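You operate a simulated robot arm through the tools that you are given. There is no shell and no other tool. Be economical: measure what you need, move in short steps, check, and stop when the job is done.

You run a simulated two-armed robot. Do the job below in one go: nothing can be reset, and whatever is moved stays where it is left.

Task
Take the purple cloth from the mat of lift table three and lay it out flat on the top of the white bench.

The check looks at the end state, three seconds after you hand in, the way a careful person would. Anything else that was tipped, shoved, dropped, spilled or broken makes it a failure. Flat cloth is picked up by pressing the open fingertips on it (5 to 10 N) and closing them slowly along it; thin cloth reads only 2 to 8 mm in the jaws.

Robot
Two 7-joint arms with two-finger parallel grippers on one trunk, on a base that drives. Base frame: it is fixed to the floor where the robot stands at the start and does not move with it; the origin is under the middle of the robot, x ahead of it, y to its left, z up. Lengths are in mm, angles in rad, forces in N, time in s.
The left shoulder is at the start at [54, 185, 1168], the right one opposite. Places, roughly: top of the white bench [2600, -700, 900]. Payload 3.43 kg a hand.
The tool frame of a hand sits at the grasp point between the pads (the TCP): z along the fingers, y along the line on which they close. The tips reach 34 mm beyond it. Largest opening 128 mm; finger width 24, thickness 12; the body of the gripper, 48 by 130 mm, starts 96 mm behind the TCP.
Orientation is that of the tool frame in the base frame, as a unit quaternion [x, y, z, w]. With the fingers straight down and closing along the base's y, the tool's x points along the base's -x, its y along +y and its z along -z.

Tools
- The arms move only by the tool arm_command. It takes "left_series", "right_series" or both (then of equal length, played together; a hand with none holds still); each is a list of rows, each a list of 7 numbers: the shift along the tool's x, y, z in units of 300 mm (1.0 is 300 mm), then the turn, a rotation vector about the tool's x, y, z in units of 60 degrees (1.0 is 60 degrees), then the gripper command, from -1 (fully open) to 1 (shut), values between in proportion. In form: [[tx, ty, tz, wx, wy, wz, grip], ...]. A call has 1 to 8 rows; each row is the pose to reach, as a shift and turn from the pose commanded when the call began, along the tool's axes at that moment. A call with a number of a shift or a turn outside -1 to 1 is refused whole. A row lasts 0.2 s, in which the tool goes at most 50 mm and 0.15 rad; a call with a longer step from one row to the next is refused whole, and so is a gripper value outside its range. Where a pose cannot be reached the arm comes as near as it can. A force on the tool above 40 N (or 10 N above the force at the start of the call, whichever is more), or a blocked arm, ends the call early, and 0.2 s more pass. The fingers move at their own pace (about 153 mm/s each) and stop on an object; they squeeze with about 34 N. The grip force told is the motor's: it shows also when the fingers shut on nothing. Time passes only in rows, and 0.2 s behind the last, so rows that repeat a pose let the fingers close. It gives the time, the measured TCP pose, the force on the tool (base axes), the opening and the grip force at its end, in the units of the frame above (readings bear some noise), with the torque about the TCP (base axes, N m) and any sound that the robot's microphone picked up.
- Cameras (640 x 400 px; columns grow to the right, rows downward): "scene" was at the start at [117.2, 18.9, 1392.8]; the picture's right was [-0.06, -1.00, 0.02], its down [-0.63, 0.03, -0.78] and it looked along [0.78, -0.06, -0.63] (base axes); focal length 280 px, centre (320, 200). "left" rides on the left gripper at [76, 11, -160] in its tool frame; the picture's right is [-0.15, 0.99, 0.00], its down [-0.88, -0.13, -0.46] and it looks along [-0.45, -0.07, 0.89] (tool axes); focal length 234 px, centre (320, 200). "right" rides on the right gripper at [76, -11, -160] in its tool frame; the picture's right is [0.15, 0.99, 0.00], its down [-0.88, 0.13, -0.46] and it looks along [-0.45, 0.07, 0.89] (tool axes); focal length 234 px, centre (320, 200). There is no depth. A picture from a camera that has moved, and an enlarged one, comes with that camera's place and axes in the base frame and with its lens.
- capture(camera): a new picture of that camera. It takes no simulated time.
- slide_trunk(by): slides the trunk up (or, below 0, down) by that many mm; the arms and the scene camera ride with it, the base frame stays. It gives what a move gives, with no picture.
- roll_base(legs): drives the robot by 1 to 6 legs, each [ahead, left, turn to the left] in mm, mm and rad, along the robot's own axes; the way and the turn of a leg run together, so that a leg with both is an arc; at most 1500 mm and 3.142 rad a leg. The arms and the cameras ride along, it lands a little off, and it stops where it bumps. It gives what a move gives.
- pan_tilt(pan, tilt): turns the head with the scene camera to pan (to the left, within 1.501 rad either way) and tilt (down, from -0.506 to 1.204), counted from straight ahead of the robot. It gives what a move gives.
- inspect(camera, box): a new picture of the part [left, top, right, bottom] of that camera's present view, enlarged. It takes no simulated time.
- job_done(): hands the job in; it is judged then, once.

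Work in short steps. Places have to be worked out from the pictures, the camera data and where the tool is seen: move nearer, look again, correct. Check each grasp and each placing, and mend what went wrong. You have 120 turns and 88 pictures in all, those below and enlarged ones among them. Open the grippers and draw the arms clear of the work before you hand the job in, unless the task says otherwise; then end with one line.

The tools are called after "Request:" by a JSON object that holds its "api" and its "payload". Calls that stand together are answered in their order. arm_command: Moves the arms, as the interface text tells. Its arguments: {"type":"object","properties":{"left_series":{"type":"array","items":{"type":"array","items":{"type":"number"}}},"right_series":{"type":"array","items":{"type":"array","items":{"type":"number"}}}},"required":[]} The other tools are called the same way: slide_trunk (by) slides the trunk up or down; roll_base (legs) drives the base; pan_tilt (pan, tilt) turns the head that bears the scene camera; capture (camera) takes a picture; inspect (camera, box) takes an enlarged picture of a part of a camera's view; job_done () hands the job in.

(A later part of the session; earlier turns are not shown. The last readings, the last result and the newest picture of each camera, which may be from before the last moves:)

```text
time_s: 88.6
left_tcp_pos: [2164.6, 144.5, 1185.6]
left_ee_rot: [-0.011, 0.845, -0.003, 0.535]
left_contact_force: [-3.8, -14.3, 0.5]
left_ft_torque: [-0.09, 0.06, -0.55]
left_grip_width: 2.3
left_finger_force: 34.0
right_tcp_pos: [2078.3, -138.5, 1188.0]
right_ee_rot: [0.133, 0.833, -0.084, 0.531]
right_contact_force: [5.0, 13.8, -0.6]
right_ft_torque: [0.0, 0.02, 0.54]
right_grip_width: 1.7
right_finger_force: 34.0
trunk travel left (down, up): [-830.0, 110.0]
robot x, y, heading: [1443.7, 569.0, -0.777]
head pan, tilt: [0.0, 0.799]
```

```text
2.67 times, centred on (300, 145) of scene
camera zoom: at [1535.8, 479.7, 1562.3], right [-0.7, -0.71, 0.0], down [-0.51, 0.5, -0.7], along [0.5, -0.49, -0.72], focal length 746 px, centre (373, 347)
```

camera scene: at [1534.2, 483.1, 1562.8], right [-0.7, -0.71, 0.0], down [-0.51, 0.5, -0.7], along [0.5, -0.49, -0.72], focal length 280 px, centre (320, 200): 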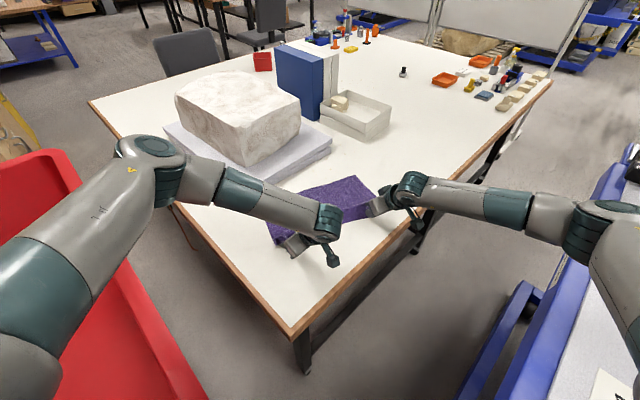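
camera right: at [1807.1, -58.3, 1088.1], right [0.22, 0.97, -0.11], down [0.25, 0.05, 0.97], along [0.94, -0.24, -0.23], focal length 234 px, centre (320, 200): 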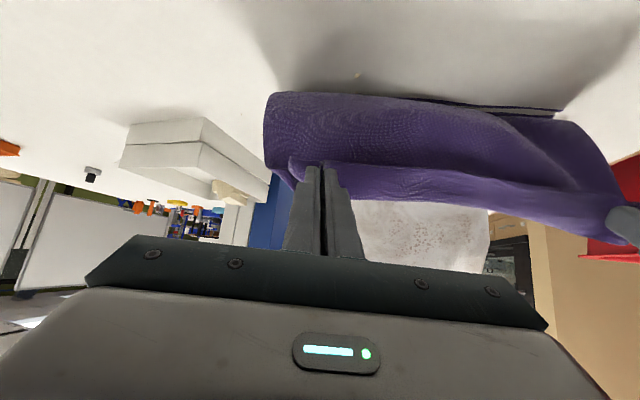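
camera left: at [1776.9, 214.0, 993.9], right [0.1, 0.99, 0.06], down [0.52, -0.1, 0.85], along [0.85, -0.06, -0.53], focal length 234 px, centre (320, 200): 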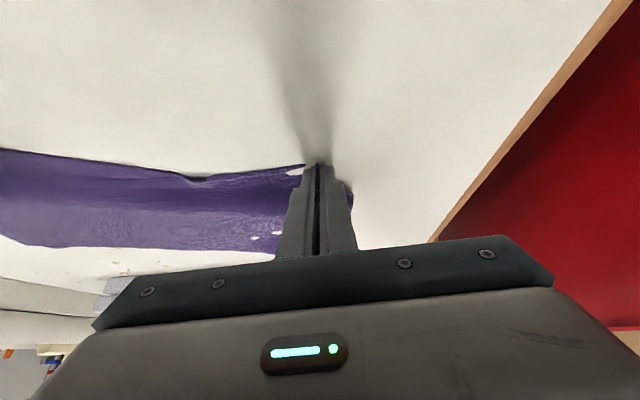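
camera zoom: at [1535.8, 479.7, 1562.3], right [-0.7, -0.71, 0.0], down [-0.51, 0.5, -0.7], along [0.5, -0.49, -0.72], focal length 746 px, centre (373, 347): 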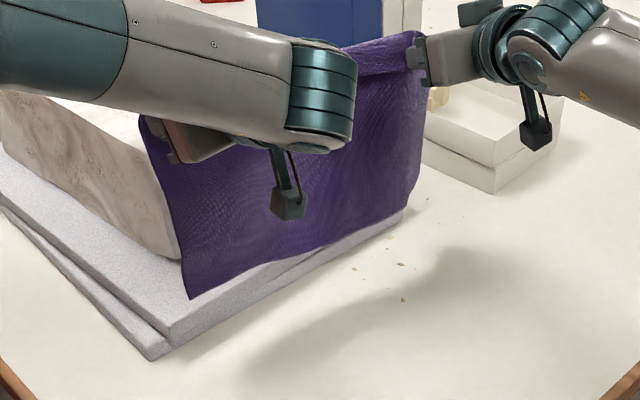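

Hanging free again; some tension and the hem's left corner is above the slab edge (slab front ≈ x 2200). I set the left hand back 24 mm first, then lay with heights based on z=866, moving back ~55 mm before contact.

Request:
{"api": "arm_command", "payload": {"left_series": [[0.034, 0, -0.072, 0, 0, 0, 1], [0.034, 0, -0.072, 0, 0, 0, 1], [0.034, 0, -0.072, 0, 0, 0, 1]]}}

Request:
{"api": "arm_command", "payload": {"left_series": [[0.071, 0.019, -0.064, 0, 0.04, 0, 1], [0.141, 0.038, -0.124, 0, 0.083, 0, 1], [0.201, 0.057, -0.192, 0, 0.125, 0, 1], [0.264, 0.074, -0.249, 0, 0.167, 0, 1], [0.333, 0.092, -0.304, 0, 0.208, 0, 1], [0.411, 0.109, -0.354, 0, 0.25, 0, 1], [0.495, 0.126, -0.401, 0, 0.292, 0, 1], [0.6, 0.143, -0.439, 0, 0.333, 0, 1]], "right_series": [[0.071, -0.009, -0.066, 0, 0.04, 0, 1], [0.143, -0.017, -0.127, 0, 0.083, 0, 1], [0.203, -0.026, -0.196, 0, 0.125, 0, 1], [0.267, -0.033, -0.255, 0, 0.167, 0, 1], [0.336, -0.041, -0.311, 0, 0.208, 0, 1], [0.415, -0.049, -0.363, 0, 0.25, 0, 1], [0.499, -0.057, -0.411, 0, 0.292, 0, 1], [0.605, -0.065, -0.45, 0, 0.333, 0, 1]]}}

Request:
{"api": "capture", "payload": {"camera": "left"}}

Request:
{"api": "inspect", "payload": {"camera": "scene", "box": [180, 100, 420, 250]}}

```text
time_s: 89.4
left_tcp_pos: [2144.4, 144.2, 1183.0]
left_ee_rot: [-0.014, 0.845, 0.001, 0.535]
left_contact_force: [-2.4, -8.5, -0.1]
left_ft_torque: [-0.06, 0.0, -0.3]
left_grip_width: 2.2
left_finger_force: 34.2
right_tcp_pos: [2077.2, -141.1, 1186.8]
right_ee_rot: [0.134, 0.833, -0.084, 0.53]
right_contact_force: [2.2, 8.2, -0.1]
right_ft_torque: [-0.03, 0.02, 0.32]
right_grip_width: 1.9
right_finger_force: 34.2
trunk travel left (down, up): [-830.0, 110.0]
robot x, y, heading: [1446.4, 570.8, -0.774]
head pan, tilt: [0.0, 0.799]
```

```text
time_s: 91.2
left_tcp_pos: [1944.5, 182.8, 1079.3]
left_ee_rot: [-0.012, 0.925, -0.002, 0.381]
left_contact_force: [-0.5, -0.5, 0.8]
left_ft_torque: [-0.02, 0.02, -0.05]
left_grip_width: 2.0
left_finger_force: 33.8
right_tcp_pos: [1881.2, -98.2, 1078.1]
right_ee_rot: [0.146, 0.912, -0.06, 0.378]
right_contact_force: [0.2, 0.8, 0.4]
right_ft_torque: [-0.03, 0.01, 0.05]
right_grip_width: 2.0
right_finger_force: 33.9
trunk travel left (down, up): [-830.0, 110.0]
robot x, y, heading: [1442.9, 574.4, -0.78]
head pan, tilt: [0.0, 0.799]
```

```text
37 pictures are left
camera left: at [1778.5, 189.7, 1139.7], right [0.08, 0.99, 0.09], down [0.31, -0.11, 0.94], along [0.95, -0.05, -0.32], focal length 234 px, centre (320, 200)
```

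left: 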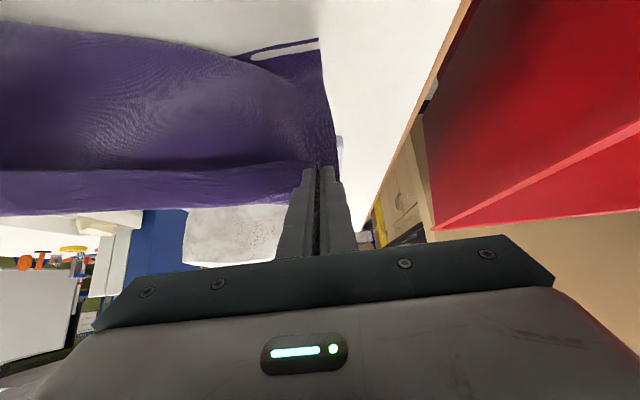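

```text
2.67 times, centred on (300, 175) of scene
camera zoom: at [1535.5, 478.8, 1562.3], right [-0.7, -0.71, 0.0], down [-0.51, 0.5, -0.7], along [0.5, -0.49, -0.72], focal length 746 px, centre (373, 267)
```

zoom: 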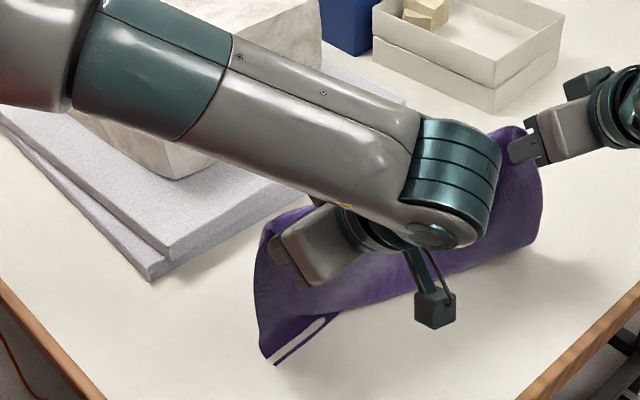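

I need to know whether the rest lies behind the curtain; look with the right wrist camera.

Request:
{"api": "capture", "payload": {"camera": "right"}}

```text
35 pictures are left
camera right: at [1718.2, -56.7, 1137.8], right [0.21, 0.97, -0.1], down [0.33, 0.03, 0.94], along [0.92, -0.23, -0.31], focal length 234 px, centre (320, 200)
```

right: 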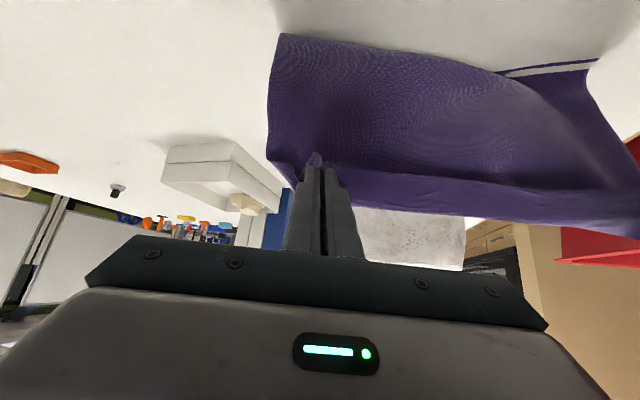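

The hem drags with the hands and tucks toward the robot; so I'll reverse the laying direction: put the hem down on the near side and carry the hands forward, the cloth trailing behind. Lift and go back 110 mm with less pitch, then lower the trunk 150 mm for far reach.

Request:
{"api": "arm_command", "payload": {"left_series": [[-0.058, 0.011, -0.131, 0, 0.06, 0, 1], [-0.115, 0.023, -0.262, 0, 0.12, 0, 1], [-0.173, 0.034, -0.393, 0, 0.18, 0, 1], [-0.231, 0.045, -0.523, 0, 0.24, 0, 1], [-0.289, 0.056, -0.654, 0, 0.3, 0, 1], [-0.346, 0.068, -0.785, 0, 0.36, 0, 1], [-0.404, 0.079, -0.916, 0, 0.417, 0, 1]], "right_series": [[-0.057, -0.005, -0.132, 0, 0.06, 0, 1], [-0.114, -0.01, -0.263, 0, 0.12, 0, 1], [-0.171, -0.015, -0.395, 0, 0.18, 0, 1], [-0.227, -0.021, -0.526, 0, 0.24, 0, 1], [-0.284, -0.026, -0.658, 0, 0.3, 0, 1], [-0.341, -0.031, -0.789, 0, 0.36, 0, 1], [-0.398, -0.036, -0.921, 0, 0.417, 0, 1]]}}

Request:
{"api": "slide_trunk", "payload": {"by": -140}}

Request:
{"api": "capture", "payload": {"camera": "scene"}}

```text
time_s: 92.8
left_tcp_pos: [1837.6, 209.2, 1360.5]
left_ee_rot: [-0.013, 0.985, -0.006, 0.17]
left_contact_force: [0.2, 0.1, 0.6]
left_ft_torque: [-0.05, -0.01, -0.01]
left_grip_width: 2.2
left_finger_force: 34.1
right_tcp_pos: [1770.3, -70.3, 1358.8]
right_ee_rot: [0.155, 0.973, -0.027, 0.171]
right_contact_force: [0.6, -0.7, 0.1]
right_ft_torque: [-0.01, 0.0, -0.02]
right_grip_width: 2.0
right_finger_force: 33.4
trunk travel left (down, up): [-830.0, 110.0]
robot x, y, heading: [1445.3, 570.3, -0.779]
head pan, tilt: [0.0, 0.799]
```

```text
time_s: 94.5
left_tcp_pos: [1838.6, 206.7, 1219.9]
left_ee_rot: [-0.012, 0.985, -0.005, 0.171]
left_contact_force: [-0.3, 0.2, 0.2]
left_ft_torque: [-0.03, -0.01, 0.04]
left_grip_width: 2.2
left_finger_force: 34.0
right_tcp_pos: [1771.7, -72.2, 1218.4]
right_ee_rot: [0.155, 0.973, -0.026, 0.172]
right_contact_force: [0.5, 0.2, 0.6]
right_ft_torque: [0.03, 0.03, 0.01]
right_grip_width: 2.4
right_finger_force: 34.2
trunk travel left (down, up): [-690.0, 250.0]
robot x, y, heading: [1441.1, 574.7, -0.778]
head pan, tilt: [0.0, 0.799]
```

```text
34 pictures are left
camera scene: at [1536.4, 480.1, 1422.3], right [-0.7, -0.71, 0.0], down [-0.51, 0.5, -0.7], along [0.5, -0.49, -0.72], focal length 280 px, centre (320, 200)
```

scene: 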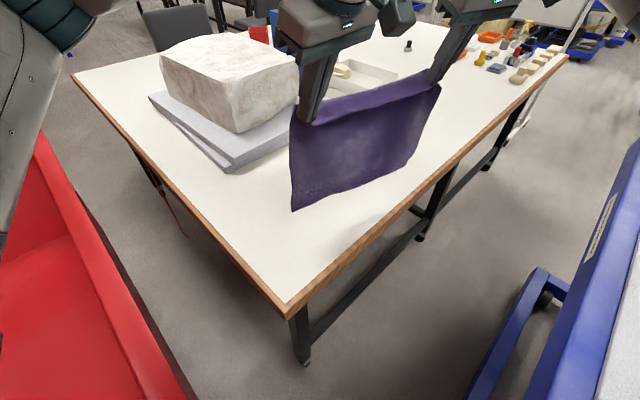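

Re-measuring in this clear view: only ≈235 mm hangs below the fingertips (plus a ~40 mm flap above), so my earlier heights were wrong — that explains the dragging. Backward laying is right (the flap ends up flat toward me). I raise the trunk 100 and move the hands to the new start line.

Request:
{"api": "slide_trunk", "payload": {"by": 100}}

Request:
{"api": "arm_command", "payload": {"left_series": [[-0.091, -0.03, 0.116, 0, -0.037, 0, 1], [-0.183, -0.061, 0.233, 0, -0.073, 0, 1], [-0.274, -0.091, 0.349, 0, -0.11, 0, 1], [-0.366, -0.122, 0.466, 0, -0.147, 0, 1], [-0.457, -0.152, 0.582, 0, -0.184, 0, 1], [-0.549, -0.183, 0.699, 0, -0.22, 0, 1], [-0.64, -0.213, 0.815, 0, -0.257, 0, 1]], "right_series": [[-0.094, 0.012, 0.117, 0, -0.037, 0, 1], [-0.187, 0.025, 0.234, 0, -0.073, 0, 1], [-0.281, 0.037, 0.351, 0, -0.11, 0, 1], [-0.375, 0.05, 0.469, 0, -0.147, 0, 1], [-0.469, 0.062, 0.586, 0, -0.184, 0, 1], [-0.562, 0.075, 0.703, 0, -0.22, 0, 1], [-0.656, 0.087, 0.82, 0, -0.257, 0, 1]]}}

Request:
{"api": "inspect", "payload": {"camera": "scene", "box": [180, 70, 420, 220]}}

```text
time_s: 95.8
left_tcp_pos: [1838.9, 205.8, 1320.3]
left_ee_rot: [-0.012, 0.985, -0.006, 0.17]
left_contact_force: [0.5, 0.3, -0.5]
left_ft_torque: [-0.01, 0.0, -0.03]
left_grip_width: 2.2
left_finger_force: 33.8
right_tcp_pos: [1772.5, -72.6, 1318.2]
right_ee_rot: [0.156, 0.973, -0.026, 0.17]
right_contact_force: [0.2, -0.3, -0.3]
right_ft_torque: [-0.01, 0.02, 0.02]
right_grip_width: 2.3
right_finger_force: 34.3
trunk travel left (down, up): [-790.0, 150.0]
robot x, y, heading: [1444.5, 573.0, -0.781]
head pan, tilt: [0.0, 0.799]
```

```text
time_s: 97.4
left_tcp_pos: [2108.2, 145.6, 1153.5]
left_ee_rot: [-0.012, 0.954, -0.004, 0.3]
left_contact_force: [0.0, -0.9, 0.0]
left_ft_torque: [-0.03, 0.03, -0.04]
left_grip_width: 2.0
left_finger_force: 34.1
right_tcp_pos: [2040.5, -133.4, 1152.0]
right_ee_rot: [0.152, 0.941, -0.049, 0.299]
right_contact_force: [-0.2, 0.6, -1.9]
right_ft_torque: [-0.06, -0.01, -0.02]
right_grip_width: 1.9
right_finger_force: 34.1
trunk travel left (down, up): [-790.0, 150.0]
robot x, y, heading: [1446.2, 572.8, -0.773]
head pan, tilt: [0.0, 0.799]
```

```text
2.67 times, centred on (300, 145) of scene
camera zoom: at [1540.8, 480.6, 1521.9], right [-0.7, -0.71, 0.0], down [-0.51, 0.5, -0.7], along [0.49, -0.49, -0.72], focal length 746 px, centre (373, 347)
```

zoom: 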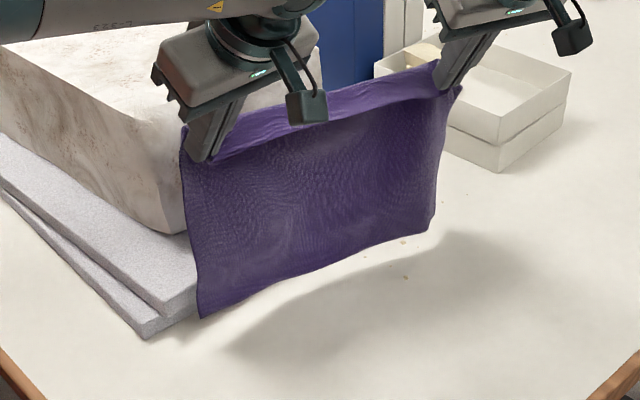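

Clear picture: the cloth hangs ≈220 mm below the tips, hem ~38 mm above the bench, free of the slab. Lay it with a nearly taut backward arc, starting right at hem contact.

Request:
{"api": "arm_command", "payload": {"left_series": [[0.055, 0.004, 0.051, 0, 0, 0, 1], [0.109, 0.011, 0.07, 0, 0, 0, 1], [0.204, 0.032, 0.036, 0, 0, 0, 1], [0.298, 0.054, 0.0, 0, 0, 0, 1], [0.399, 0.075, -0.026, 0, 0, 0, 1], [0.499, 0.095, -0.036, 0, 0, 0, 1], [0.603, 0.113, -0.035, 0, 0, 0, 1], [0.705, 0.13, -0.025, 0, 0, 0, 1]], "right_series": [[0.056, -0.002, 0.051, 0, 0, 0, 1], [0.109, -0.005, 0.07, 0, 0, 0, 1], [0.206, -0.015, 0.035, 0, 0, 0, 1], [0.301, -0.024, -0.003, 0, 0, 0, 1], [0.404, -0.034, -0.03, 0, 0, 0, 1], [0.506, -0.043, -0.04, 0, 0, 0, 1], [0.611, -0.051, -0.041, 0, 0, 0, 1], [0.715, -0.059, -0.031, 0, 0, 0, 1]]}}

Request:
{"api": "inspect", "payload": {"camera": "scene", "box": [180, 90, 420, 240]}}

Request:
{"api": "capture", "payload": {"camera": "left"}}

```text
time_s: 99.2
left_tcp_pos: [1923.5, 179.3, 1040.0]
left_ee_rot: [-0.013, 0.953, -0.003, 0.302]
left_contact_force: [-0.7, 0.3, 0.2]
left_ft_torque: [0.01, 0.0, -0.01]
left_grip_width: 2.2
left_finger_force: 34.2
right_tcp_pos: [1856.0, -94.5, 1038.4]
right_ee_rot: [0.151, 0.941, -0.047, 0.3]
right_contact_force: [-0.2, -0.2, -0.9]
right_ft_torque: [0.02, 0.0, 0.05]
right_grip_width: 2.1
right_finger_force: 34.1
trunk travel left (down, up): [-790.0, 150.0]
robot x, y, heading: [1443.5, 573.2, -0.782]
head pan, tilt: [0.0, 0.799]
```

```text
2.67 times, centred on (300, 165) of scene
camera zoom: at [1535.1, 478.8, 1522.4], right [-0.7, -0.71, 0.0], down [-0.51, 0.5, -0.7], along [0.5, -0.49, -0.72], focal length 746 px, centre (373, 293)
```

zoom: 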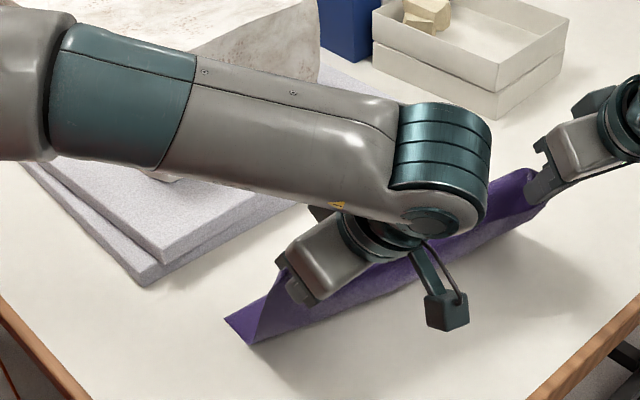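

```text
31 pictures are left
camera left: at [1770.8, 187.1, 1127.0], right [0.1, 0.99, 0.07], down [0.46, -0.11, 0.88], along [0.88, -0.05, -0.47], focal length 234 px, centre (320, 200)
```

left: 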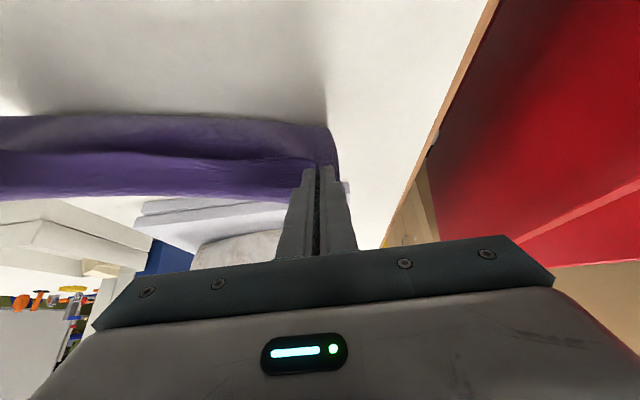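

Now the hem trails properly away from the hands. But its far line (x≈2084 left) would put the near-right corner right at the bench's front edge. Since the method works, I lift and restart ~45 mm further out (pitching 50° for reach).

Request:
{"api": "arm_command", "payload": {"left_series": [[-0.128, -0.016, -0.058, 0, -0.04, 0, 1], [-0.274, -0.04, -0.08, 0, -0.08, 0, 1], [-0.414, -0.066, -0.067, 0, -0.12, 0, 1], [-0.561, -0.098, -0.027, 0, -0.16, 0, 1], [-0.673, -0.128, 0.051, 0, -0.21, 0, 1], [-0.785, -0.158, 0.129, 0, -0.25, 0, 1], [-0.785, -0.158, 0.129, 0, -0.25, 0, 1]], "right_series": [[-0.129, 0.007, -0.057, 0, -0.04, 0, 1], [-0.277, 0.018, -0.078, 0, -0.08, 0, 1], [-0.419, 0.03, -0.064, 0, -0.12, 0, 1], [-0.568, 0.044, -0.022, 0, -0.16, 0, 1], [-0.682, 0.058, 0.057, 0, -0.21, 0, 1], [-0.796, 0.071, 0.137, 0, -0.25, 0, 1], [-0.796, 0.071, 0.137, 0, -0.25, 0, 1]]}}

Request:
{"api": "inspect", "payload": {"camera": "scene", "box": [180, 70, 420, 220]}}

```text
time_s: 100.8
left_tcp_pos: [2138.4, 138.0, 1143.1]
left_ee_rot: [-0.012, 0.906, -0.003, 0.423]
left_contact_force: [-0.2, -0.1, 0.6]
left_ft_torque: [-0.01, 0.0, -0.05]
left_grip_width: 2.2
left_finger_force: 34.0
right_tcp_pos: [2072.0, -141.8, 1145.0]
right_ee_rot: [0.143, 0.893, -0.066, 0.421]
right_contact_force: [0.4, 0.1, 0.7]
right_ft_torque: [-0.01, 0.01, 0.07]
right_grip_width: 2.1
right_finger_force: 33.9
trunk travel left (down, up): [-790.0, 150.0]
robot x, y, heading: [1441.2, 572.4, -0.786]
head pan, tilt: [0.0, 0.799]
```

```text
2.67 times, centred on (300, 145) of scene
camera zoom: at [1535.0, 480.0, 1522.4], right [-0.7, -0.71, 0.0], down [-0.51, 0.5, -0.7], along [0.5, -0.49, -0.72], focal length 746 px, centre (373, 347)
```

zoom: 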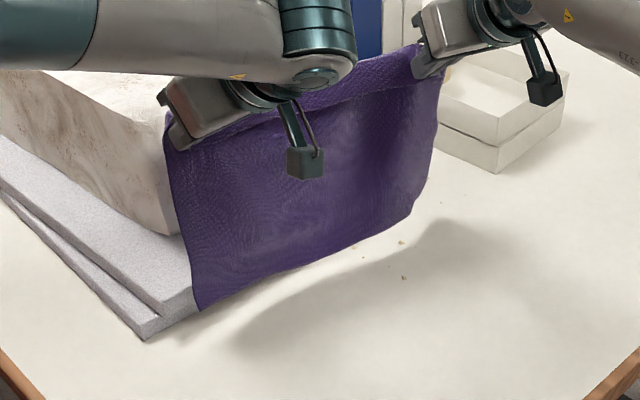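

Hem is at x≈2160, ~30 mm above the bench, clear of the slab. Repeat the same arc from here.

Request:
{"api": "arm_command", "payload": {"left_series": [[0.052, 0.003, 0.026, 0, 0.03, 0, 1], [0.106, 0.01, 0.032, 0, 0.06, 0, 1], [0.186, 0.031, -0.025, 0, 0.09, 0, 1], [0.263, 0.051, -0.085, 0, 0.125, 0, 1], [0.35, 0.072, -0.135, 0, 0.156, 0, 1], [0.441, 0.091, -0.17, 0, 0.187, 0, 1], [0.538, 0.109, -0.196, 0, 0.219, 0, 1], [0.636, 0.126, -0.213, 0, 0.25, 0, 1]], "right_series": [[0.052, -0.001, 0.026, 0, 0.03, 0, 1], [0.106, -0.004, 0.031, 0, 0.06, 0, 1], [0.187, -0.014, -0.027, 0, 0.09, 0, 1], [0.266, -0.023, -0.088, 0, 0.125, 0, 1], [0.354, -0.033, -0.14, 0, 0.156, 0, 1], [0.446, -0.041, -0.176, 0, 0.187, 0, 1], [0.544, -0.049, -0.204, 0, 0.219, 0, 1], [0.643, -0.057, -0.222, 0, 0.25, 0, 1]]}}

Request:
{"api": "inspect", "payload": {"camera": "scene", "box": [180, 90, 420, 240]}}

```text
time_s: 102.6
left_tcp_pos: [1968.6, 168.6, 1036.8]
left_ee_rot: [-0.012, 0.953, -0.004, 0.301]
left_contact_force: [0.3, 0.5, 0.2]
left_ft_torque: [-0.01, -0.02, -0.04]
left_grip_width: 2.0
left_finger_force: 33.6
right_tcp_pos: [1900.7, -103.1, 1033.7]
right_ee_rot: [0.151, 0.941, -0.047, 0.3]
right_contact_force: [-0.3, 0.0, -0.3]
right_ft_torque: [-0.01, 0.01, 0.02]
right_grip_width: 2.2
right_finger_force: 34.0
trunk travel left (down, up): [-790.0, 150.0]
robot x, y, heading: [1442.3, 573.9, -0.775]
head pan, tilt: [0.0, 0.799]
```

```text
2.67 times, centred on (300, 165) of scene
camera zoom: at [1535.8, 479.1, 1522.3], right [-0.7, -0.71, 0.0], down [-0.51, 0.5, -0.7], along [0.5, -0.49, -0.72], focal length 746 px, centre (373, 293)
```

zoom: 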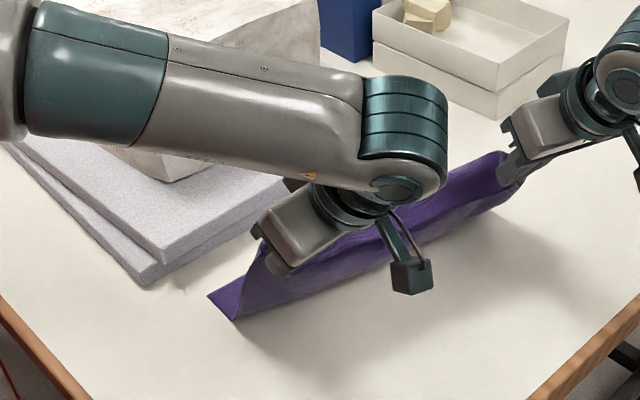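

Laying correctly: hem at x≈2130, contact line moving back. Continue to ~10 mm above the bench.

Request:
{"api": "arm_command", "payload": {"left_series": [[0.063, 0.009, 0.017, 0, 0, 0, 1], [0.126, 0.018, 0.038, 0, 0, 0, 1], [0.188, 0.026, 0.064, 0, 0, 0, 1], [0.249, 0.033, 0.095, 0, 0, 0, 1], [0.307, 0.039, 0.127, 0, 0, 0, 1], [0.363, 0.045, 0.161, 0, 0, 0, 1], [0.411, 0.049, 0.197, 0, 0, 0, 1], [0.451, 0.053, 0.226, 0, 0, 0, 1]], "right_series": [[0.064, -0.004, 0.016, 0, 0, 0, 1], [0.127, -0.008, 0.037, 0, 0, 0, 1], [0.189, -0.012, 0.06, 0, 0, 0, 1], [0.249, -0.015, 0.09, 0, 0, 0, 1], [0.307, -0.018, 0.121, 0, 0, 0, 1], [0.362, -0.02, 0.154, 0, 0, 0, 1], [0.411, -0.022, 0.188, 0, 0, 0, 1], [0.45, -0.024, 0.216, 0, 0, 0, 1]]}}

Request:
{"api": "capture", "payload": {"camera": "scene"}}

Request:
{"api": "capture", "payload": {"camera": "left"}}

```text
time_s: 104.4
left_tcp_pos: [1896.3, 184.4, 902.0]
left_ee_rot: [-0.012, 0.954, -0.004, 0.301]
left_contact_force: [-0.5, 0.5, 0.1]
left_ft_torque: [0.01, 0.01, 0.04]
left_grip_width: 2.1
left_finger_force: 34.5
right_tcp_pos: [1830.7, -86.6, 904.1]
right_ee_rot: [0.151, 0.94, -0.047, 0.301]
right_contact_force: [-0.2, 0.1, 0.6]
right_ft_torque: [-0.05, -0.01, -0.02]
right_grip_width: 1.9
right_finger_force: 34.5
trunk travel left (down, up): [-790.0, 150.0]
robot x, y, heading: [1445.1, 573.7, -0.775]
head pan, tilt: [0.0, 0.799]
```

```text
28 pictures are left
camera scene: at [1536.4, 479.6, 1522.3], right [-0.7, -0.71, 0.0], down [-0.51, 0.5, -0.7], along [0.5, -0.49, -0.72], focal length 280 px, centre (320, 200)
```

scene: 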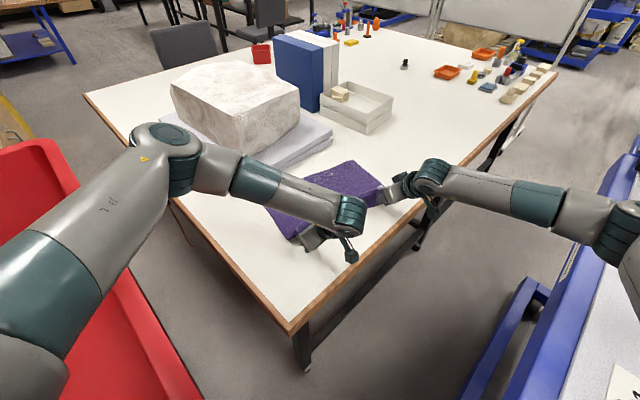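

```text
27 pictures are left
camera left: at [1742.9, 192.0, 990.9], right [0.1, 0.99, 0.07], down [0.46, -0.11, 0.88], along [0.88, -0.06, -0.47], focal length 234 px, centre (320, 200)
```

left: 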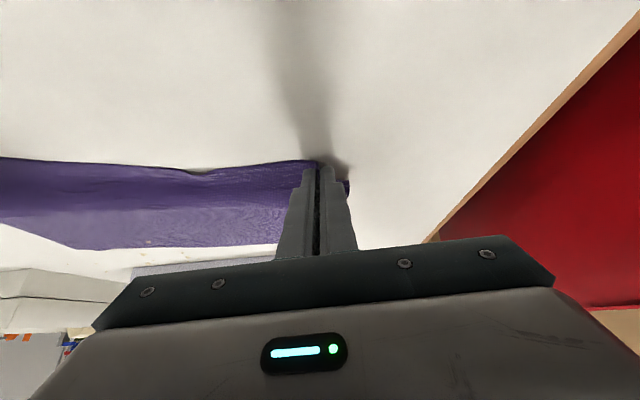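

The cloth is laid with far edge flat at x≈2040–2110. I lower the last ~6 mm and open the fingers moderately.

Request:
{"api": "arm_command", "payload": {"left_series": [[0.011, 0, 0.016, 0, 0, 0, 1], [0.011, 0, 0.016, 0, 0, 0, 0.8], [0.011, 0, 0.016, 0, 0, 0, 0.6], [0.011, 0, 0.016, 0, 0, 0, 0.45], [0.011, 0, 0.016, 0, 0, 0, 0.45]], "right_series": [[0.013, 0, 0.019, 0, 0, 0, 1], [0.013, 0, 0.019, 0, 0, 0, 0.8], [0.013, 0, 0.019, 0, 0, 0, 0.6], [0.013, 0, 0.019, 0, 0, 0, 0.45], [0.013, 0, 0.019, 0, 0, 0, 0.45]]}}

Request:
{"api": "capture", "payload": {"camera": "left"}}

Request:
{"api": "capture", "payload": {"camera": "right"}}

```text
time_s: 105.6
left_tcp_pos: [1896.2, 183.6, 898.0]
left_ee_rot: [-0.012, 0.954, -0.004, 0.3]
left_contact_force: [0.1, 0.3, -0.4]
left_ft_torque: [-0.01, -0.02, -0.03]
left_grip_width: 35.3
left_finger_force: 0.0
right_tcp_pos: [1830.4, -86.8, 897.9]
right_ee_rot: [0.151, 0.941, -0.048, 0.301]
right_contact_force: [0.2, 0.3, -0.1]
right_ft_torque: [-0.02, -0.01, 0.0]
right_grip_width: 35.4
right_finger_force: 0.1
trunk travel left (down, up): [-790.0, 150.0]
robot x, y, heading: [1444.4, 576.1, -0.784]
head pan, tilt: [0.0, 0.799]
```

```text
26 pictures are left
camera left: at [1743.4, 191.6, 985.3], right [0.1, 0.99, 0.07], down [0.46, -0.11, 0.88], along [0.88, -0.06, -0.47], focal length 234 px, centre (320, 200)
```

left: 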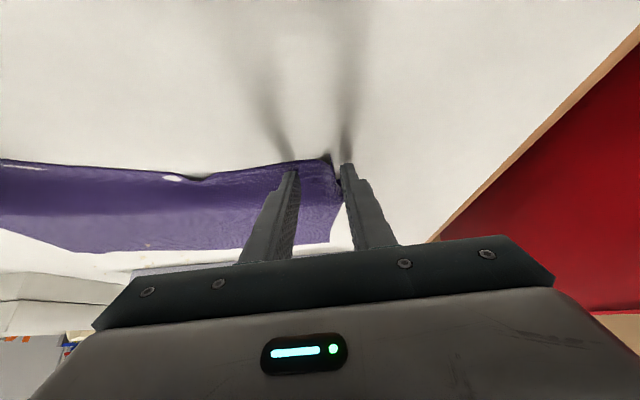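

```text
25 pictures are left
camera right: at [1680.8, -48.8, 983.7], right [0.2, 0.98, -0.08], down [0.47, -0.02, 0.88], along [0.86, -0.21, -0.46], focal length 234 px, centre (320, 200)
```

right: 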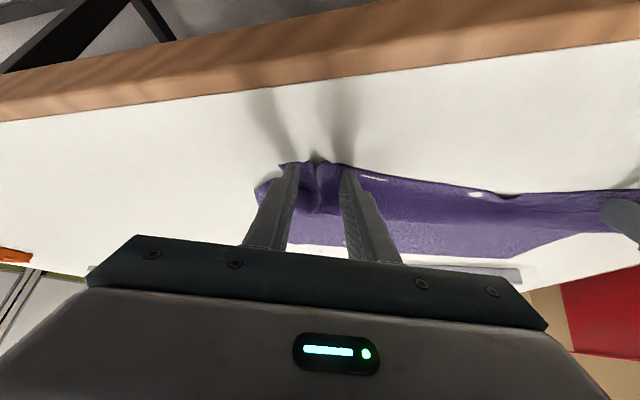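

Released; lift both hands straight up and back slightly to view the cloth.

Request:
{"api": "arm_command", "payload": {"left_series": [[-0.06, 0, -0.082, 0, 0, 0, 0.45], [-0.14, 0, -0.2, 0, 0, 0, 0.45], [-0.22, 0, -0.32, 0, 0, 0, 0.45], [-0.22, 0, -0.45, 0, 0, 0, 0.45], [-0.2, 0.1, -0.58, 0, 0, 0, 0.45], [-0.18, 0.2, -0.7, 0, 0, 0, 0.45]], "right_series": [[-0.06, 0, -0.082, 0, 0, 0, 0.45], [-0.14, 0, -0.2, 0, 0, 0, 0.45], [-0.22, 0, -0.32, 0, 0, 0, 0.45], [-0.22, 0, -0.45, 0, 0, 0, 0.45], [-0.2, 0, -0.58, 0, 0, 0, 0.45], [-0.18, -0.1, -0.7, 0, 0, 0, 0.45]]}}

Request:
{"api": "capture", "payload": {"camera": "scene"}}

```text
time_s: 107.0
left_tcp_pos: [1817.7, 245.8, 1102.5]
left_ee_rot: [-0.013, 0.953, -0.004, 0.302]
left_contact_force: [-0.7, 0.3, 0.2]
left_ft_torque: [0.02, -0.03, 0.0]
left_grip_width: 35.5
left_finger_force: 0.1
right_tcp_pos: [1744.9, -90.9, 1103.8]
right_ee_rot: [0.149, 0.941, -0.046, 0.301]
right_contact_force: [-1.5, -0.3, -0.2]
right_ft_torque: [-0.02, -0.03, 0.01]
right_grip_width: 35.2
right_finger_force: 0.0
trunk travel left (down, up): [-790.0, 150.0]
robot x, y, heading: [1445.4, 573.8, -0.775]
head pan, tilt: [0.0, 0.799]
```

```text
24 pictures are left
camera scene: at [1533.4, 480.5, 1522.4], right [-0.7, -0.71, 0.0], down [-0.51, 0.5, -0.7], along [0.5, -0.49, -0.72], focal length 280 px, centre (320, 200)
```

scene: 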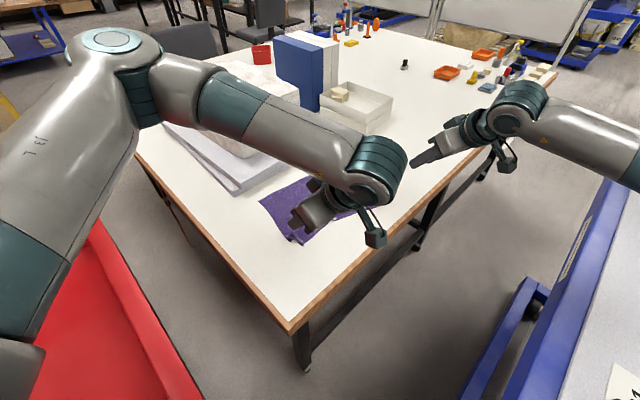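

Move the left hand aside and up for a clear view.

Request:
{"api": "arm_command", "payload": {"left_series": [[-0.03, 0.13, -0.05, 0, 0, 0, 0.45], [-0.06, 0.26, -0.1, 0, 0, 0, 0.45], [-0.09, 0.39, -0.15, 0, 0, 0, 0.45], [-0.1, 0.52, -0.2, 0, 0, 0, 0.45]]}}

Request:
{"api": "inspect", "payload": {"camera": "scene", "box": [200, 100, 440, 250]}}

```text
time_s: 108.0
left_tcp_pos: [1802.9, 388.6, 1167.6]
left_ee_rot: [-0.014, 0.953, -0.003, 0.301]
left_contact_force: [0.3, -1.1, -0.4]
left_ft_torque: [0.03, 0.01, -0.02]
left_grip_width: 35.1
left_finger_force: 0.0
left hand out of reach, approached as far as the arm can: row 4
right_tcp_pos: [1746.5, -90.8, 1103.8]
right_ee_rot: [0.15, 0.941, -0.047, 0.301]
right_contact_force: [0.5, -0.6, -0.1]
right_ft_torque: [0.04, 0.01, 0.01]
right_grip_width: 35.1
right_finger_force: 0.0
trunk travel left (down, up): [-790.0, 150.0]
robot x, y, heading: [1447.0, 575.0, -0.778]
head pan, tilt: [0.0, 0.799]
```

```text
2.67 times, centred on (320, 175) of scene
camera zoom: at [1535.5, 481.0, 1522.4], right [-0.7, -0.71, 0.0], down [-0.51, 0.5, -0.7], along [0.5, -0.49, -0.72], focal length 746 px, centre (320, 267)
```

zoom: 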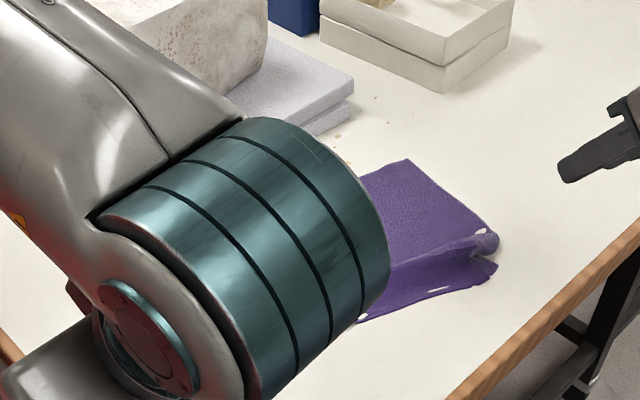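

The near-right corner is crumpled by the pinch. I back the base ~200 mm to see everything from above.

Request:
{"api": "roll_base", "payload": {"legs": [[-220, 0, 0]]}}

Request:
{"api": "pan_tilt", "payload": {"pan": 0.0, "tilt": 0.7}}

Request:
{"api": "capture", "payload": {"camera": "scene"}}

```text
time_s: 109.7
left_tcp_pos: [1647.7, 541.1, 1165.8]
left_ee_rot: [-0.015, 0.954, -0.001, 0.3]
left_contact_force: [1.3, 0.0, -0.4]
left_ft_torque: [0.01, 0.01, 0.01]
left_grip_width: 35.1
left_finger_force: 0.2
right_tcp_pos: [1593.7, 62.6, 1102.7]
right_ee_rot: [0.15, 0.941, -0.048, 0.3]
right_contact_force: [-0.1, -0.8, 0.1]
right_ft_torque: [0.02, -0.01, 0.01]
right_grip_width: 35.4
right_finger_force: 0.1
trunk travel left (down, up): [-790.0, 150.0]
robot x, y, heading: [1289.7, 730.3, -0.772]
head pan, tilt: [0.0, 0.799]
```

```text
time_s: 110.4
left_tcp_pos: [1646.1, 542.0, 1165.7]
left_ee_rot: [-0.014, 0.954, -0.003, 0.301]
left_contact_force: [-1.2, 0.5, -0.3]
left_ft_torque: [-0.01, 0.0, -0.03]
left_grip_width: 35.0
left_finger_force: 0.0
right_tcp_pos: [1592.8, 63.8, 1102.7]
right_ee_rot: [0.149, 0.941, -0.047, 0.301]
right_contact_force: [1.0, 0.2, -0.3]
right_ft_torque: [-0.03, 0.01, -0.01]
right_grip_width: 35.1
right_finger_force: 0.0
trunk travel left (down, up): [-790.0, 150.0]
robot x, y, heading: [1287.2, 730.2, -0.776]
head pan, tilt: [0.0, 0.7]
```

```text
22 pictures are left
camera scene: at [1382.1, 632.1, 1530.6], right [-0.7, -0.71, 0.0], down [-0.46, 0.45, -0.77], along [0.55, -0.54, -0.64], focal length 280 px, centre (320, 200)
```

scene: 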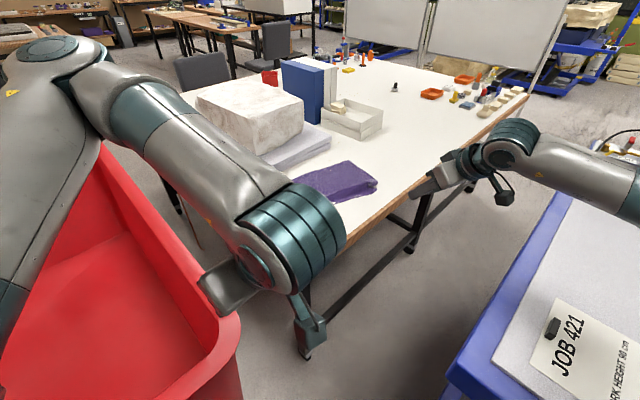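

Swing the left hand outward over the bin (high above it) for an unobstructed view.

Request:
{"api": "arm_command", "payload": {"left_series": [[-0.095, 0.09, 0.066, 0, 0, 0, 0.45], [-0.19, 0.18, 0.132, 0, 0, 0, 0.45], [-0.285, 0.27, 0.198, 0, 0, 0, 0.45], [-0.38, 0.36, 0.265, 0, 0, 0, 0.45], [-0.475, 0.45, 0.33, 0, 0, 0, 0.45], [-0.57, 0.54, 0.397, 0, 0, 0, 0.45]]}}

Request:
{"api": "inspect", "payload": {"camera": "scene", "box": [180, 110, 440, 270]}}

```text
time_s: 111.8
left_tcp_pos: [1895.9, 685.2, 1180.2]
left_ee_rot: [-0.014, 0.953, -0.003, 0.301]
left_contact_force: [-0.9, 1.0, -0.2]
left_ft_torque: [-0.01, 0.03, -0.04]
left_grip_width: 35.1
left_finger_force: 0.1
left hand out of reach, approached as far as the arm can: row 1, 2, 3, 4, 5, 6
right_tcp_pos: [1591.3, 66.4, 1104.7]
right_ee_rot: [0.149, 0.941, -0.048, 0.3]
right_contact_force: [-0.5, -0.1, -0.2]
right_ft_torque: [-0.03, -0.03, -0.02]
right_grip_width: 35.1
right_finger_force: 0.0
trunk travel left (down, up): [-790.0, 150.0]
robot x, y, heading: [1289.8, 727.9, -0.78]
head pan, tilt: [0.0, 0.7]
```

```text
2.46 times, centred on (310, 190) of scene
camera zoom: at [1382.9, 635.3, 1530.8], right [-0.7, -0.71, 0.0], down [-0.46, 0.45, -0.77], along [0.55, -0.54, -0.64], focal length 688 px, centre (345, 225)
```

zoom: 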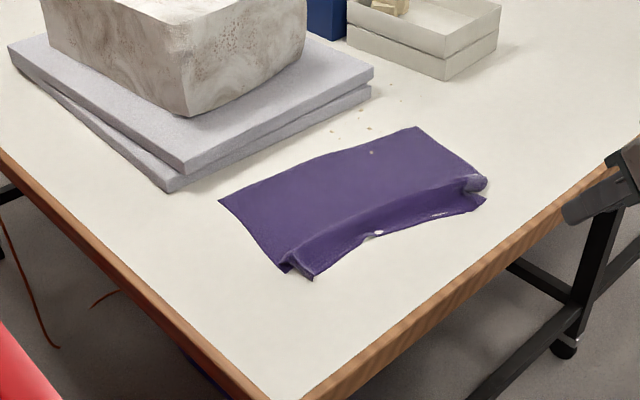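

Clear view: the far part lies flat (far edge 397 mm), but the near corners are still gathered in pleats at the two grip points, (1915,184) and (1847,−92), and the near strip is ridged. I'll undo it in reverse: press the two fingertips astride each pleat and open them while drawing towards me. Drive forward again first.

Request:
{"api": "roll_base", "payload": {"legs": [[215, 0, 0]]}}

```text
time_s: 113.4
left_tcp_pos: [2048.2, 533.1, 1180.1]
left_ee_rot: [-0.015, 0.954, -0.002, 0.301]
left_contact_force: [-0.2, 0.3, -0.6]
left_ft_torque: [-0.01, 0.01, 0.02]
left_grip_width: 35.2
left_finger_force: 0.1
right_tcp_pos: [1745.9, -85.0, 1102.4]
right_ee_rot: [0.149, 0.941, -0.048, 0.301]
right_contact_force: [0.0, -0.1, 0.3]
right_ft_torque: [0.01, 0.0, 0.02]
right_grip_width: 35.1
right_finger_force: 0.0
trunk travel left (down, up): [-790.0, 150.0]
robot x, y, heading: [1443.0, 577.7, -0.773]
head pan, tilt: [0.0, 0.7]
```

Bring both hands above the pleats with the tools turned vertical (left in two stages).

Request:
{"api": "arm_command", "payload": {"left_series": [[0.04, -0.13, 0.014, 0, 0.08, 0, 0.45], [0.08, -0.26, 0.028, 0, 0.16, 0, 0.45], [0.13, -0.39, 0.043, 0, 0.25, 0, 0.45], [0.17, -0.52, 0.057, 0, 0.33, 0, 0.45], [0.21, -0.65, 0.071, 0, 0.42, 0, 0.45], [0.26, -0.78, 0.086, 0, 0.5, 0, 0.45], [0.3, -0.9, 0.1, 0, 0.583, 0, 0.45]], "right_series": [[0.003, 0.011, 0.092, 0, 0.083, 0, 0.45], [0.006, 0.023, 0.184, 0, 0.167, 0, 0.45], [0.009, 0.034, 0.276, 0, 0.25, 0, 0.45], [0.013, 0.045, 0.367, 0, 0.333, 0, 0.45], [0.016, 0.056, 0.459, 0, 0.417, 0, 0.45], [0.019, 0.068, 0.551, 0, 0.5, 0, 0.45], [0.022, 0.079, 0.643, 0, 0.583, 0, 0.45]]}}

Request:
{"api": "capture", "payload": {"camera": "right"}}

```text
time_s: 115.0
left_tcp_pos: [2001.7, 256.2, 1106.0]
left_ee_rot: [-0.013, 1.0, -0.005, -0.003]
left_contact_force: [0.3, -0.5, 0.2]
left_ft_torque: [0.03, 0.03, 0.0]
left_grip_width: 35.2
left_finger_force: 0.0
right_tcp_pos: [1857.6, -99.5, 938.2]
right_ee_rot: [0.156, 0.988, 0.001, 0.002]
right_contact_force: [0.1, 0.5, -0.2]
right_ft_torque: [0.01, 0.03, 0.04]
right_grip_width: 35.2
right_finger_force: 0.0
trunk travel left (down, up): [-790.0, 150.0]
robot x, y, heading: [1438.4, 576.9, -0.774]
head pan, tilt: [0.0, 0.7]
```

```text
20 pictures are left
camera right: at [1780.8, -86.0, 1097.7], right [0.17, 0.99, 0.0], down [0.88, -0.15, 0.46], along [0.45, -0.07, -0.89], focal length 234 px, centre (320, 200)
```

right: 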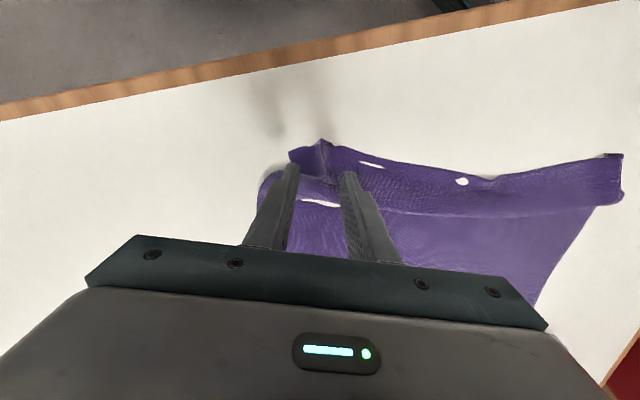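

Top-down view shows it: the near ~45 mm strip is folded over on top (fold line x≈1862–1905, free edge from (1900,−127) to (1955,226)). I'll sweep the wide-open fingertips from beyond that free edge towards me to flip it open. First turn the base left 0.35 rad so the right arm reaches upright.

Request:
{"api": "roll_base", "payload": {"legs": [[0, 0, 0.35]]}}

```text
time_s: 116.5
left_tcp_pos: [2074.9, 467.0, 1108.1]
left_ee_rot: [-0.187, 0.982, -0.006, 0.0]
left_contact_force: [-0.2, -0.6, -0.8]
left_ft_torque: [0.02, -0.04, -0.02]
left_grip_width: 34.9
left_finger_force: 0.1
right_tcp_pos: [2062.2, 84.0, 940.7]
right_ee_rot: [-0.018, 1.0, 0.001, 0.003]
right_contact_force: [0.2, 0.3, 0.0]
right_ft_torque: [-0.03, -0.02, -0.01]
right_grip_width: 35.4
right_finger_force: 0.0
trunk travel left (down, up): [-790.0, 150.0]
robot x, y, heading: [1441.9, 577.4, -0.424]
head pan, tilt: [0.0, 0.7]
```

Move both hands beyond the flap's free edge, fingers fully open, still 40 mm above.

Request:
{"api": "arm_command", "payload": {"left_series": [[0.09, -0.106, 0.07, 0, 0, 0.06, -1], [0.18, -0.213, 0.14, 0, 0, 0.13, -1], [0.27, -0.319, 0.21, 0, 0, 0.19, -1], [0.36, -0.425, 0.28, 0, 0, 0.26, -1], [0.45, -0.532, 0.35, 0, 0, 0.32, -1], [0.54, -0.638, 0.42, 0, 0, 0.38, -1], [0.63, -0.745, 0.49, 0, 0, 0.45, -1], [0.72, -0.851, 0.56, 0, 0, 0.51, -1]], "right_series": [[0.072, -0.079, 0, 0, 0, 0.03, -1], [0.143, -0.157, 0, 0, 0, 0.06, -1], [0.215, -0.236, 0, 0, 0, 0.09, -1], [0.287, -0.315, 0, 0, 0, 0.12, -1], [0.358, -0.393, 0, 0, 0, 0.15, -1], [0.43, -0.472, 0, 0, 0, 0.183, -1], [0.43, -0.472, 0, 0, 0, 0.183, -1], [0.43, -0.472, 0, 0, 0, 0.183, -1]]}}

Request:
{"api": "capture", "payload": {"camera": "right"}}

Request:
{"api": "capture", "payload": {"camera": "left"}}

```text
time_s: 118.3
left_tcp_pos: [1967.6, 150.4, 944.6]
left_ee_rot: [0.078, 0.997, -0.004, 0.003]
left_contact_force: [0.6, 0.4, -0.5]
left_ft_torque: [0.02, -0.01, 0.03]
left_grip_width: 128.1
left_finger_force: 0.1
right_tcp_pos: [1935.5, -64.1, 936.5]
right_ee_rot: [0.078, 0.997, 0.001, 0.005]
right_contact_force: [-0.6, 0.2, -0.7]
right_ft_torque: [0.01, -0.02, 0.01]
right_grip_width: 127.7
right_finger_force: 0.2
trunk travel left (down, up): [-790.0, 150.0]
robot x, y, heading: [1438.2, 577.9, -0.423]
head pan, tilt: [0.0, 0.7]
```

```text
19 pictures are left
camera right: at [1857.9, -63.3, 1095.8], right [0.01, 1.0, 0.0], down [0.89, -0.01, 0.46], along [0.46, 0.0, -0.89], focal length 234 px, centre (320, 200)
```

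right: 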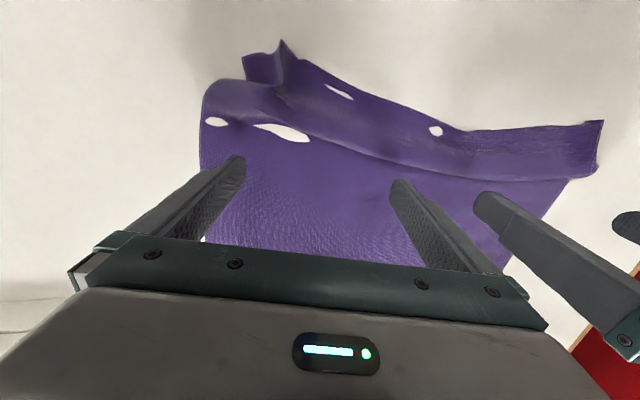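

```text
18 pictures are left
camera left: at [1894.2, 173.0, 1103.6], right [0.3, 0.95, -0.01], down [0.85, -0.26, 0.46], along [0.44, -0.14, -0.89], focal length 234 px, centre (320, 200)
```

left: 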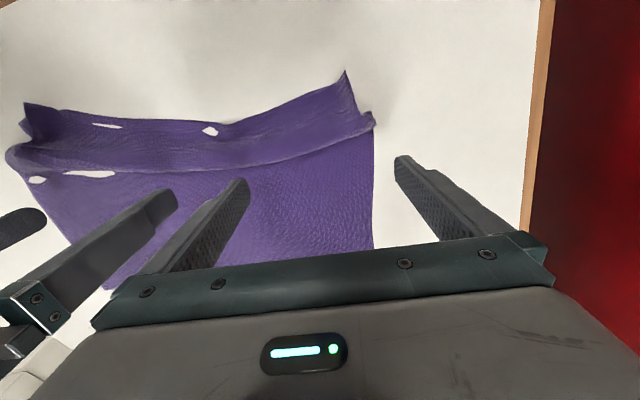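

Now it's clear it is a raised hump across (about 50 mm of excess), with the near strip resting on the bench. So I press both hands' fingertips on the near strip and draw it towards me while opening. Move over the strip and lower to near contact.

Request:
{"api": "arm_command", "payload": {"left_series": [[0.06, -0.01, 0, 0, 0, 0, -0.25], [0.12, -0.02, 0, 0, 0, 0, -0.25], [0.171, -0.027, 0, 0, 0, 0, -0.25], [0.171, -0.027, 0.065, 0, 0, 0, -0.25], [0.171, -0.027, 0.125, 0, 0, 0, -0.25]], "right_series": [[0.065, -0.017, 0, 0, 0, 0.08, -0.25], [0.13, -0.034, 0, 0, 0, 0.17, -0.25], [0.19, -0.05, 0, 0, 0, 0.25, -0.25], [0.19, -0.05, 0.05, 0, 0, 0.25, -0.25], [0.19, -0.05, 0.1, 0, 0, 0.25, -0.25]]}}

Request:
{"api": "capture", "payload": {"camera": "right"}}

Request:
{"api": "capture", "payload": {"camera": "left"}}

```text
time_s: 119.5
left_tcp_pos: [1917.3, 149.6, 905.1]
left_ee_rot: [0.079, 0.997, -0.004, 0.003]
left_contact_force: [0.2, -0.9, 0.5]
left_ft_torque: [0.01, 0.02, 0.01]
left_grip_width: 79.9
left_finger_force: 0.0
right_tcp_pos: [1878.1, -68.3, 907.6]
right_ee_rot: [0.208, 0.978, 0.002, 0.003]
right_contact_force: [0.2, 1.0, 1.4]
right_ft_torque: [0.0, 0.01, -0.01]
right_grip_width: 80.1
right_finger_force: 0.1
trunk travel left (down, up): [-790.0, 150.0]
robot x, y, heading: [1442.0, 572.9, -0.424]
head pan, tilt: [0.0, 0.7]
```

```text
17 pictures are left
camera right: at [1803.9, -47.9, 1068.1], right [0.27, 0.96, 0.0], down [0.85, -0.24, 0.46], along [0.45, -0.12, -0.89], focal length 234 px, centre (320, 200)
```

right: 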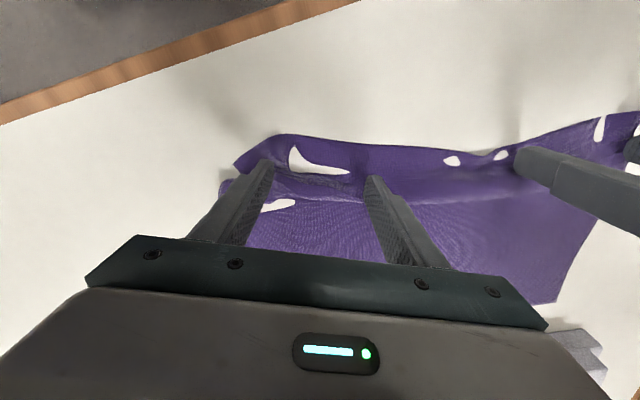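

```text
16 pictures are left
camera left: at [1844.2, 173.2, 1065.0], right [0.3, 0.95, -0.01], down [0.85, -0.26, 0.46], along [0.44, -0.15, -0.89], focal length 234 px, centre (320, 200)
```

left: 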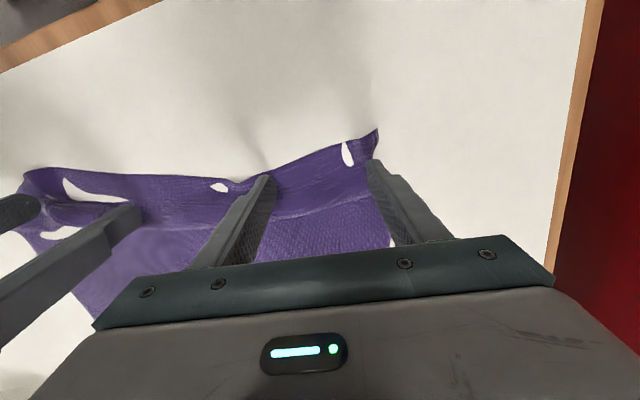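

Fingertips are over the strip. Press down lightly.

Request:
{"api": "arm_command", "payload": {"left_series": [[0, 0, 0.012, 0, 0, 0, -0.25], [0, 0, 0.02, 0, 0, 0, -0.25]], "right_series": [[0, 0, 0.012, 0, 0, 0, -0.25], [0, 0, 0.024, 0, 0, 0, -0.25]]}}

```text
time_s: 120.1
left_tcp_pos: [1917.2, 150.4, 898.7]
left_ee_rot: [0.077, 0.997, -0.005, 0.002]
left_contact_force: [-0.2, -0.3, -0.8]
left_ft_torque: [0.01, 0.04, 0.04]
left_grip_width: 79.9
left_finger_force: 0.0
right_tcp_pos: [1878.6, -67.1, 902.9]
right_ee_rot: [0.207, 0.978, 0.002, 0.002]
right_contact_force: [-0.1, -0.7, 1.1]
right_ft_torque: [0.03, -0.02, -0.01]
right_grip_width: 80.0
right_finger_force: 0.0
trunk travel left (down, up): [-790.0, 150.0]
robot x, y, heading: [1439.2, 576.3, -0.425]
head pan, tilt: [0.0, 0.7]
```

Request:
{"api": "arm_command", "payload": {"left_series": [[0, 0, 0.006, 0, 0, 0, -0.25], [0, 0, 0.01, 0, 0, 0, -0.25]], "right_series": [[0, 0, 0.01, 0, 0, 0, -0.25], [0, 0, 0.018, 0, 0, 0, -0.25]]}}

```text
time_s: 120.7
left_tcp_pos: [1918.6, 149.6, 896.8]
left_ee_rot: [0.078, 0.997, -0.005, 0.003]
left_contact_force: [0.0, 0.0, 4.3]
left_ft_torque: [0.25, -0.06, -0.04]
left_grip_width: 80.6
left_finger_force: 0.5
right_tcp_pos: [1879.2, -66.9, 895.8]
right_ee_rot: [0.208, 0.978, 0.001, 0.004]
right_contact_force: [-0.4, 0.0, 0.0]
right_ft_torque: [-0.02, -0.02, -0.02]
right_grip_width: 80.0
right_finger_force: 0.1
trunk travel left (down, up): [-790.0, 150.0]
robot x, y, heading: [1443.6, 577.3, -0.423]
head pan, tilt: [0.0, 0.7]
```

Left contacts at 4 N (tip z≈862). Lower left 1 mm and right 3 mm more.

Request:
{"api": "arm_command", "payload": {"left_series": [[0, 0, 0.003, 0, 0, 0, -0.25], [0, 0, 0.003, 0, 0, 0, -0.25]], "right_series": [[0, 0, 0.004, 0, 0, 0, -0.25], [0, 0, 0.008, 0, 0, 0, -0.25]]}}

```text
time_s: 121.3
left_tcp_pos: [1917.8, 149.3, 895.9]
left_ee_rot: [0.078, 0.997, -0.005, 0.003]
left_contact_force: [3.2, 0.7, 11.4]
left_ft_torque: [0.52, -0.22, -0.12]
left_grip_width: 80.3
left_finger_force: 0.5
right_tcp_pos: [1878.5, -66.7, 896.6]
right_ee_rot: [0.207, 0.978, 0.001, 0.004]
right_contact_force: [0.7, -0.1, 5.3]
right_ft_torque: [-0.24, 0.05, 0.01]
right_grip_width: 80.2
right_finger_force: 0.5
trunk travel left (down, up): [-790.0, 150.0]
robot x, y, heading: [1443.4, 580.2, -0.427]
head pan, tilt: [0.0, 0.7]
```

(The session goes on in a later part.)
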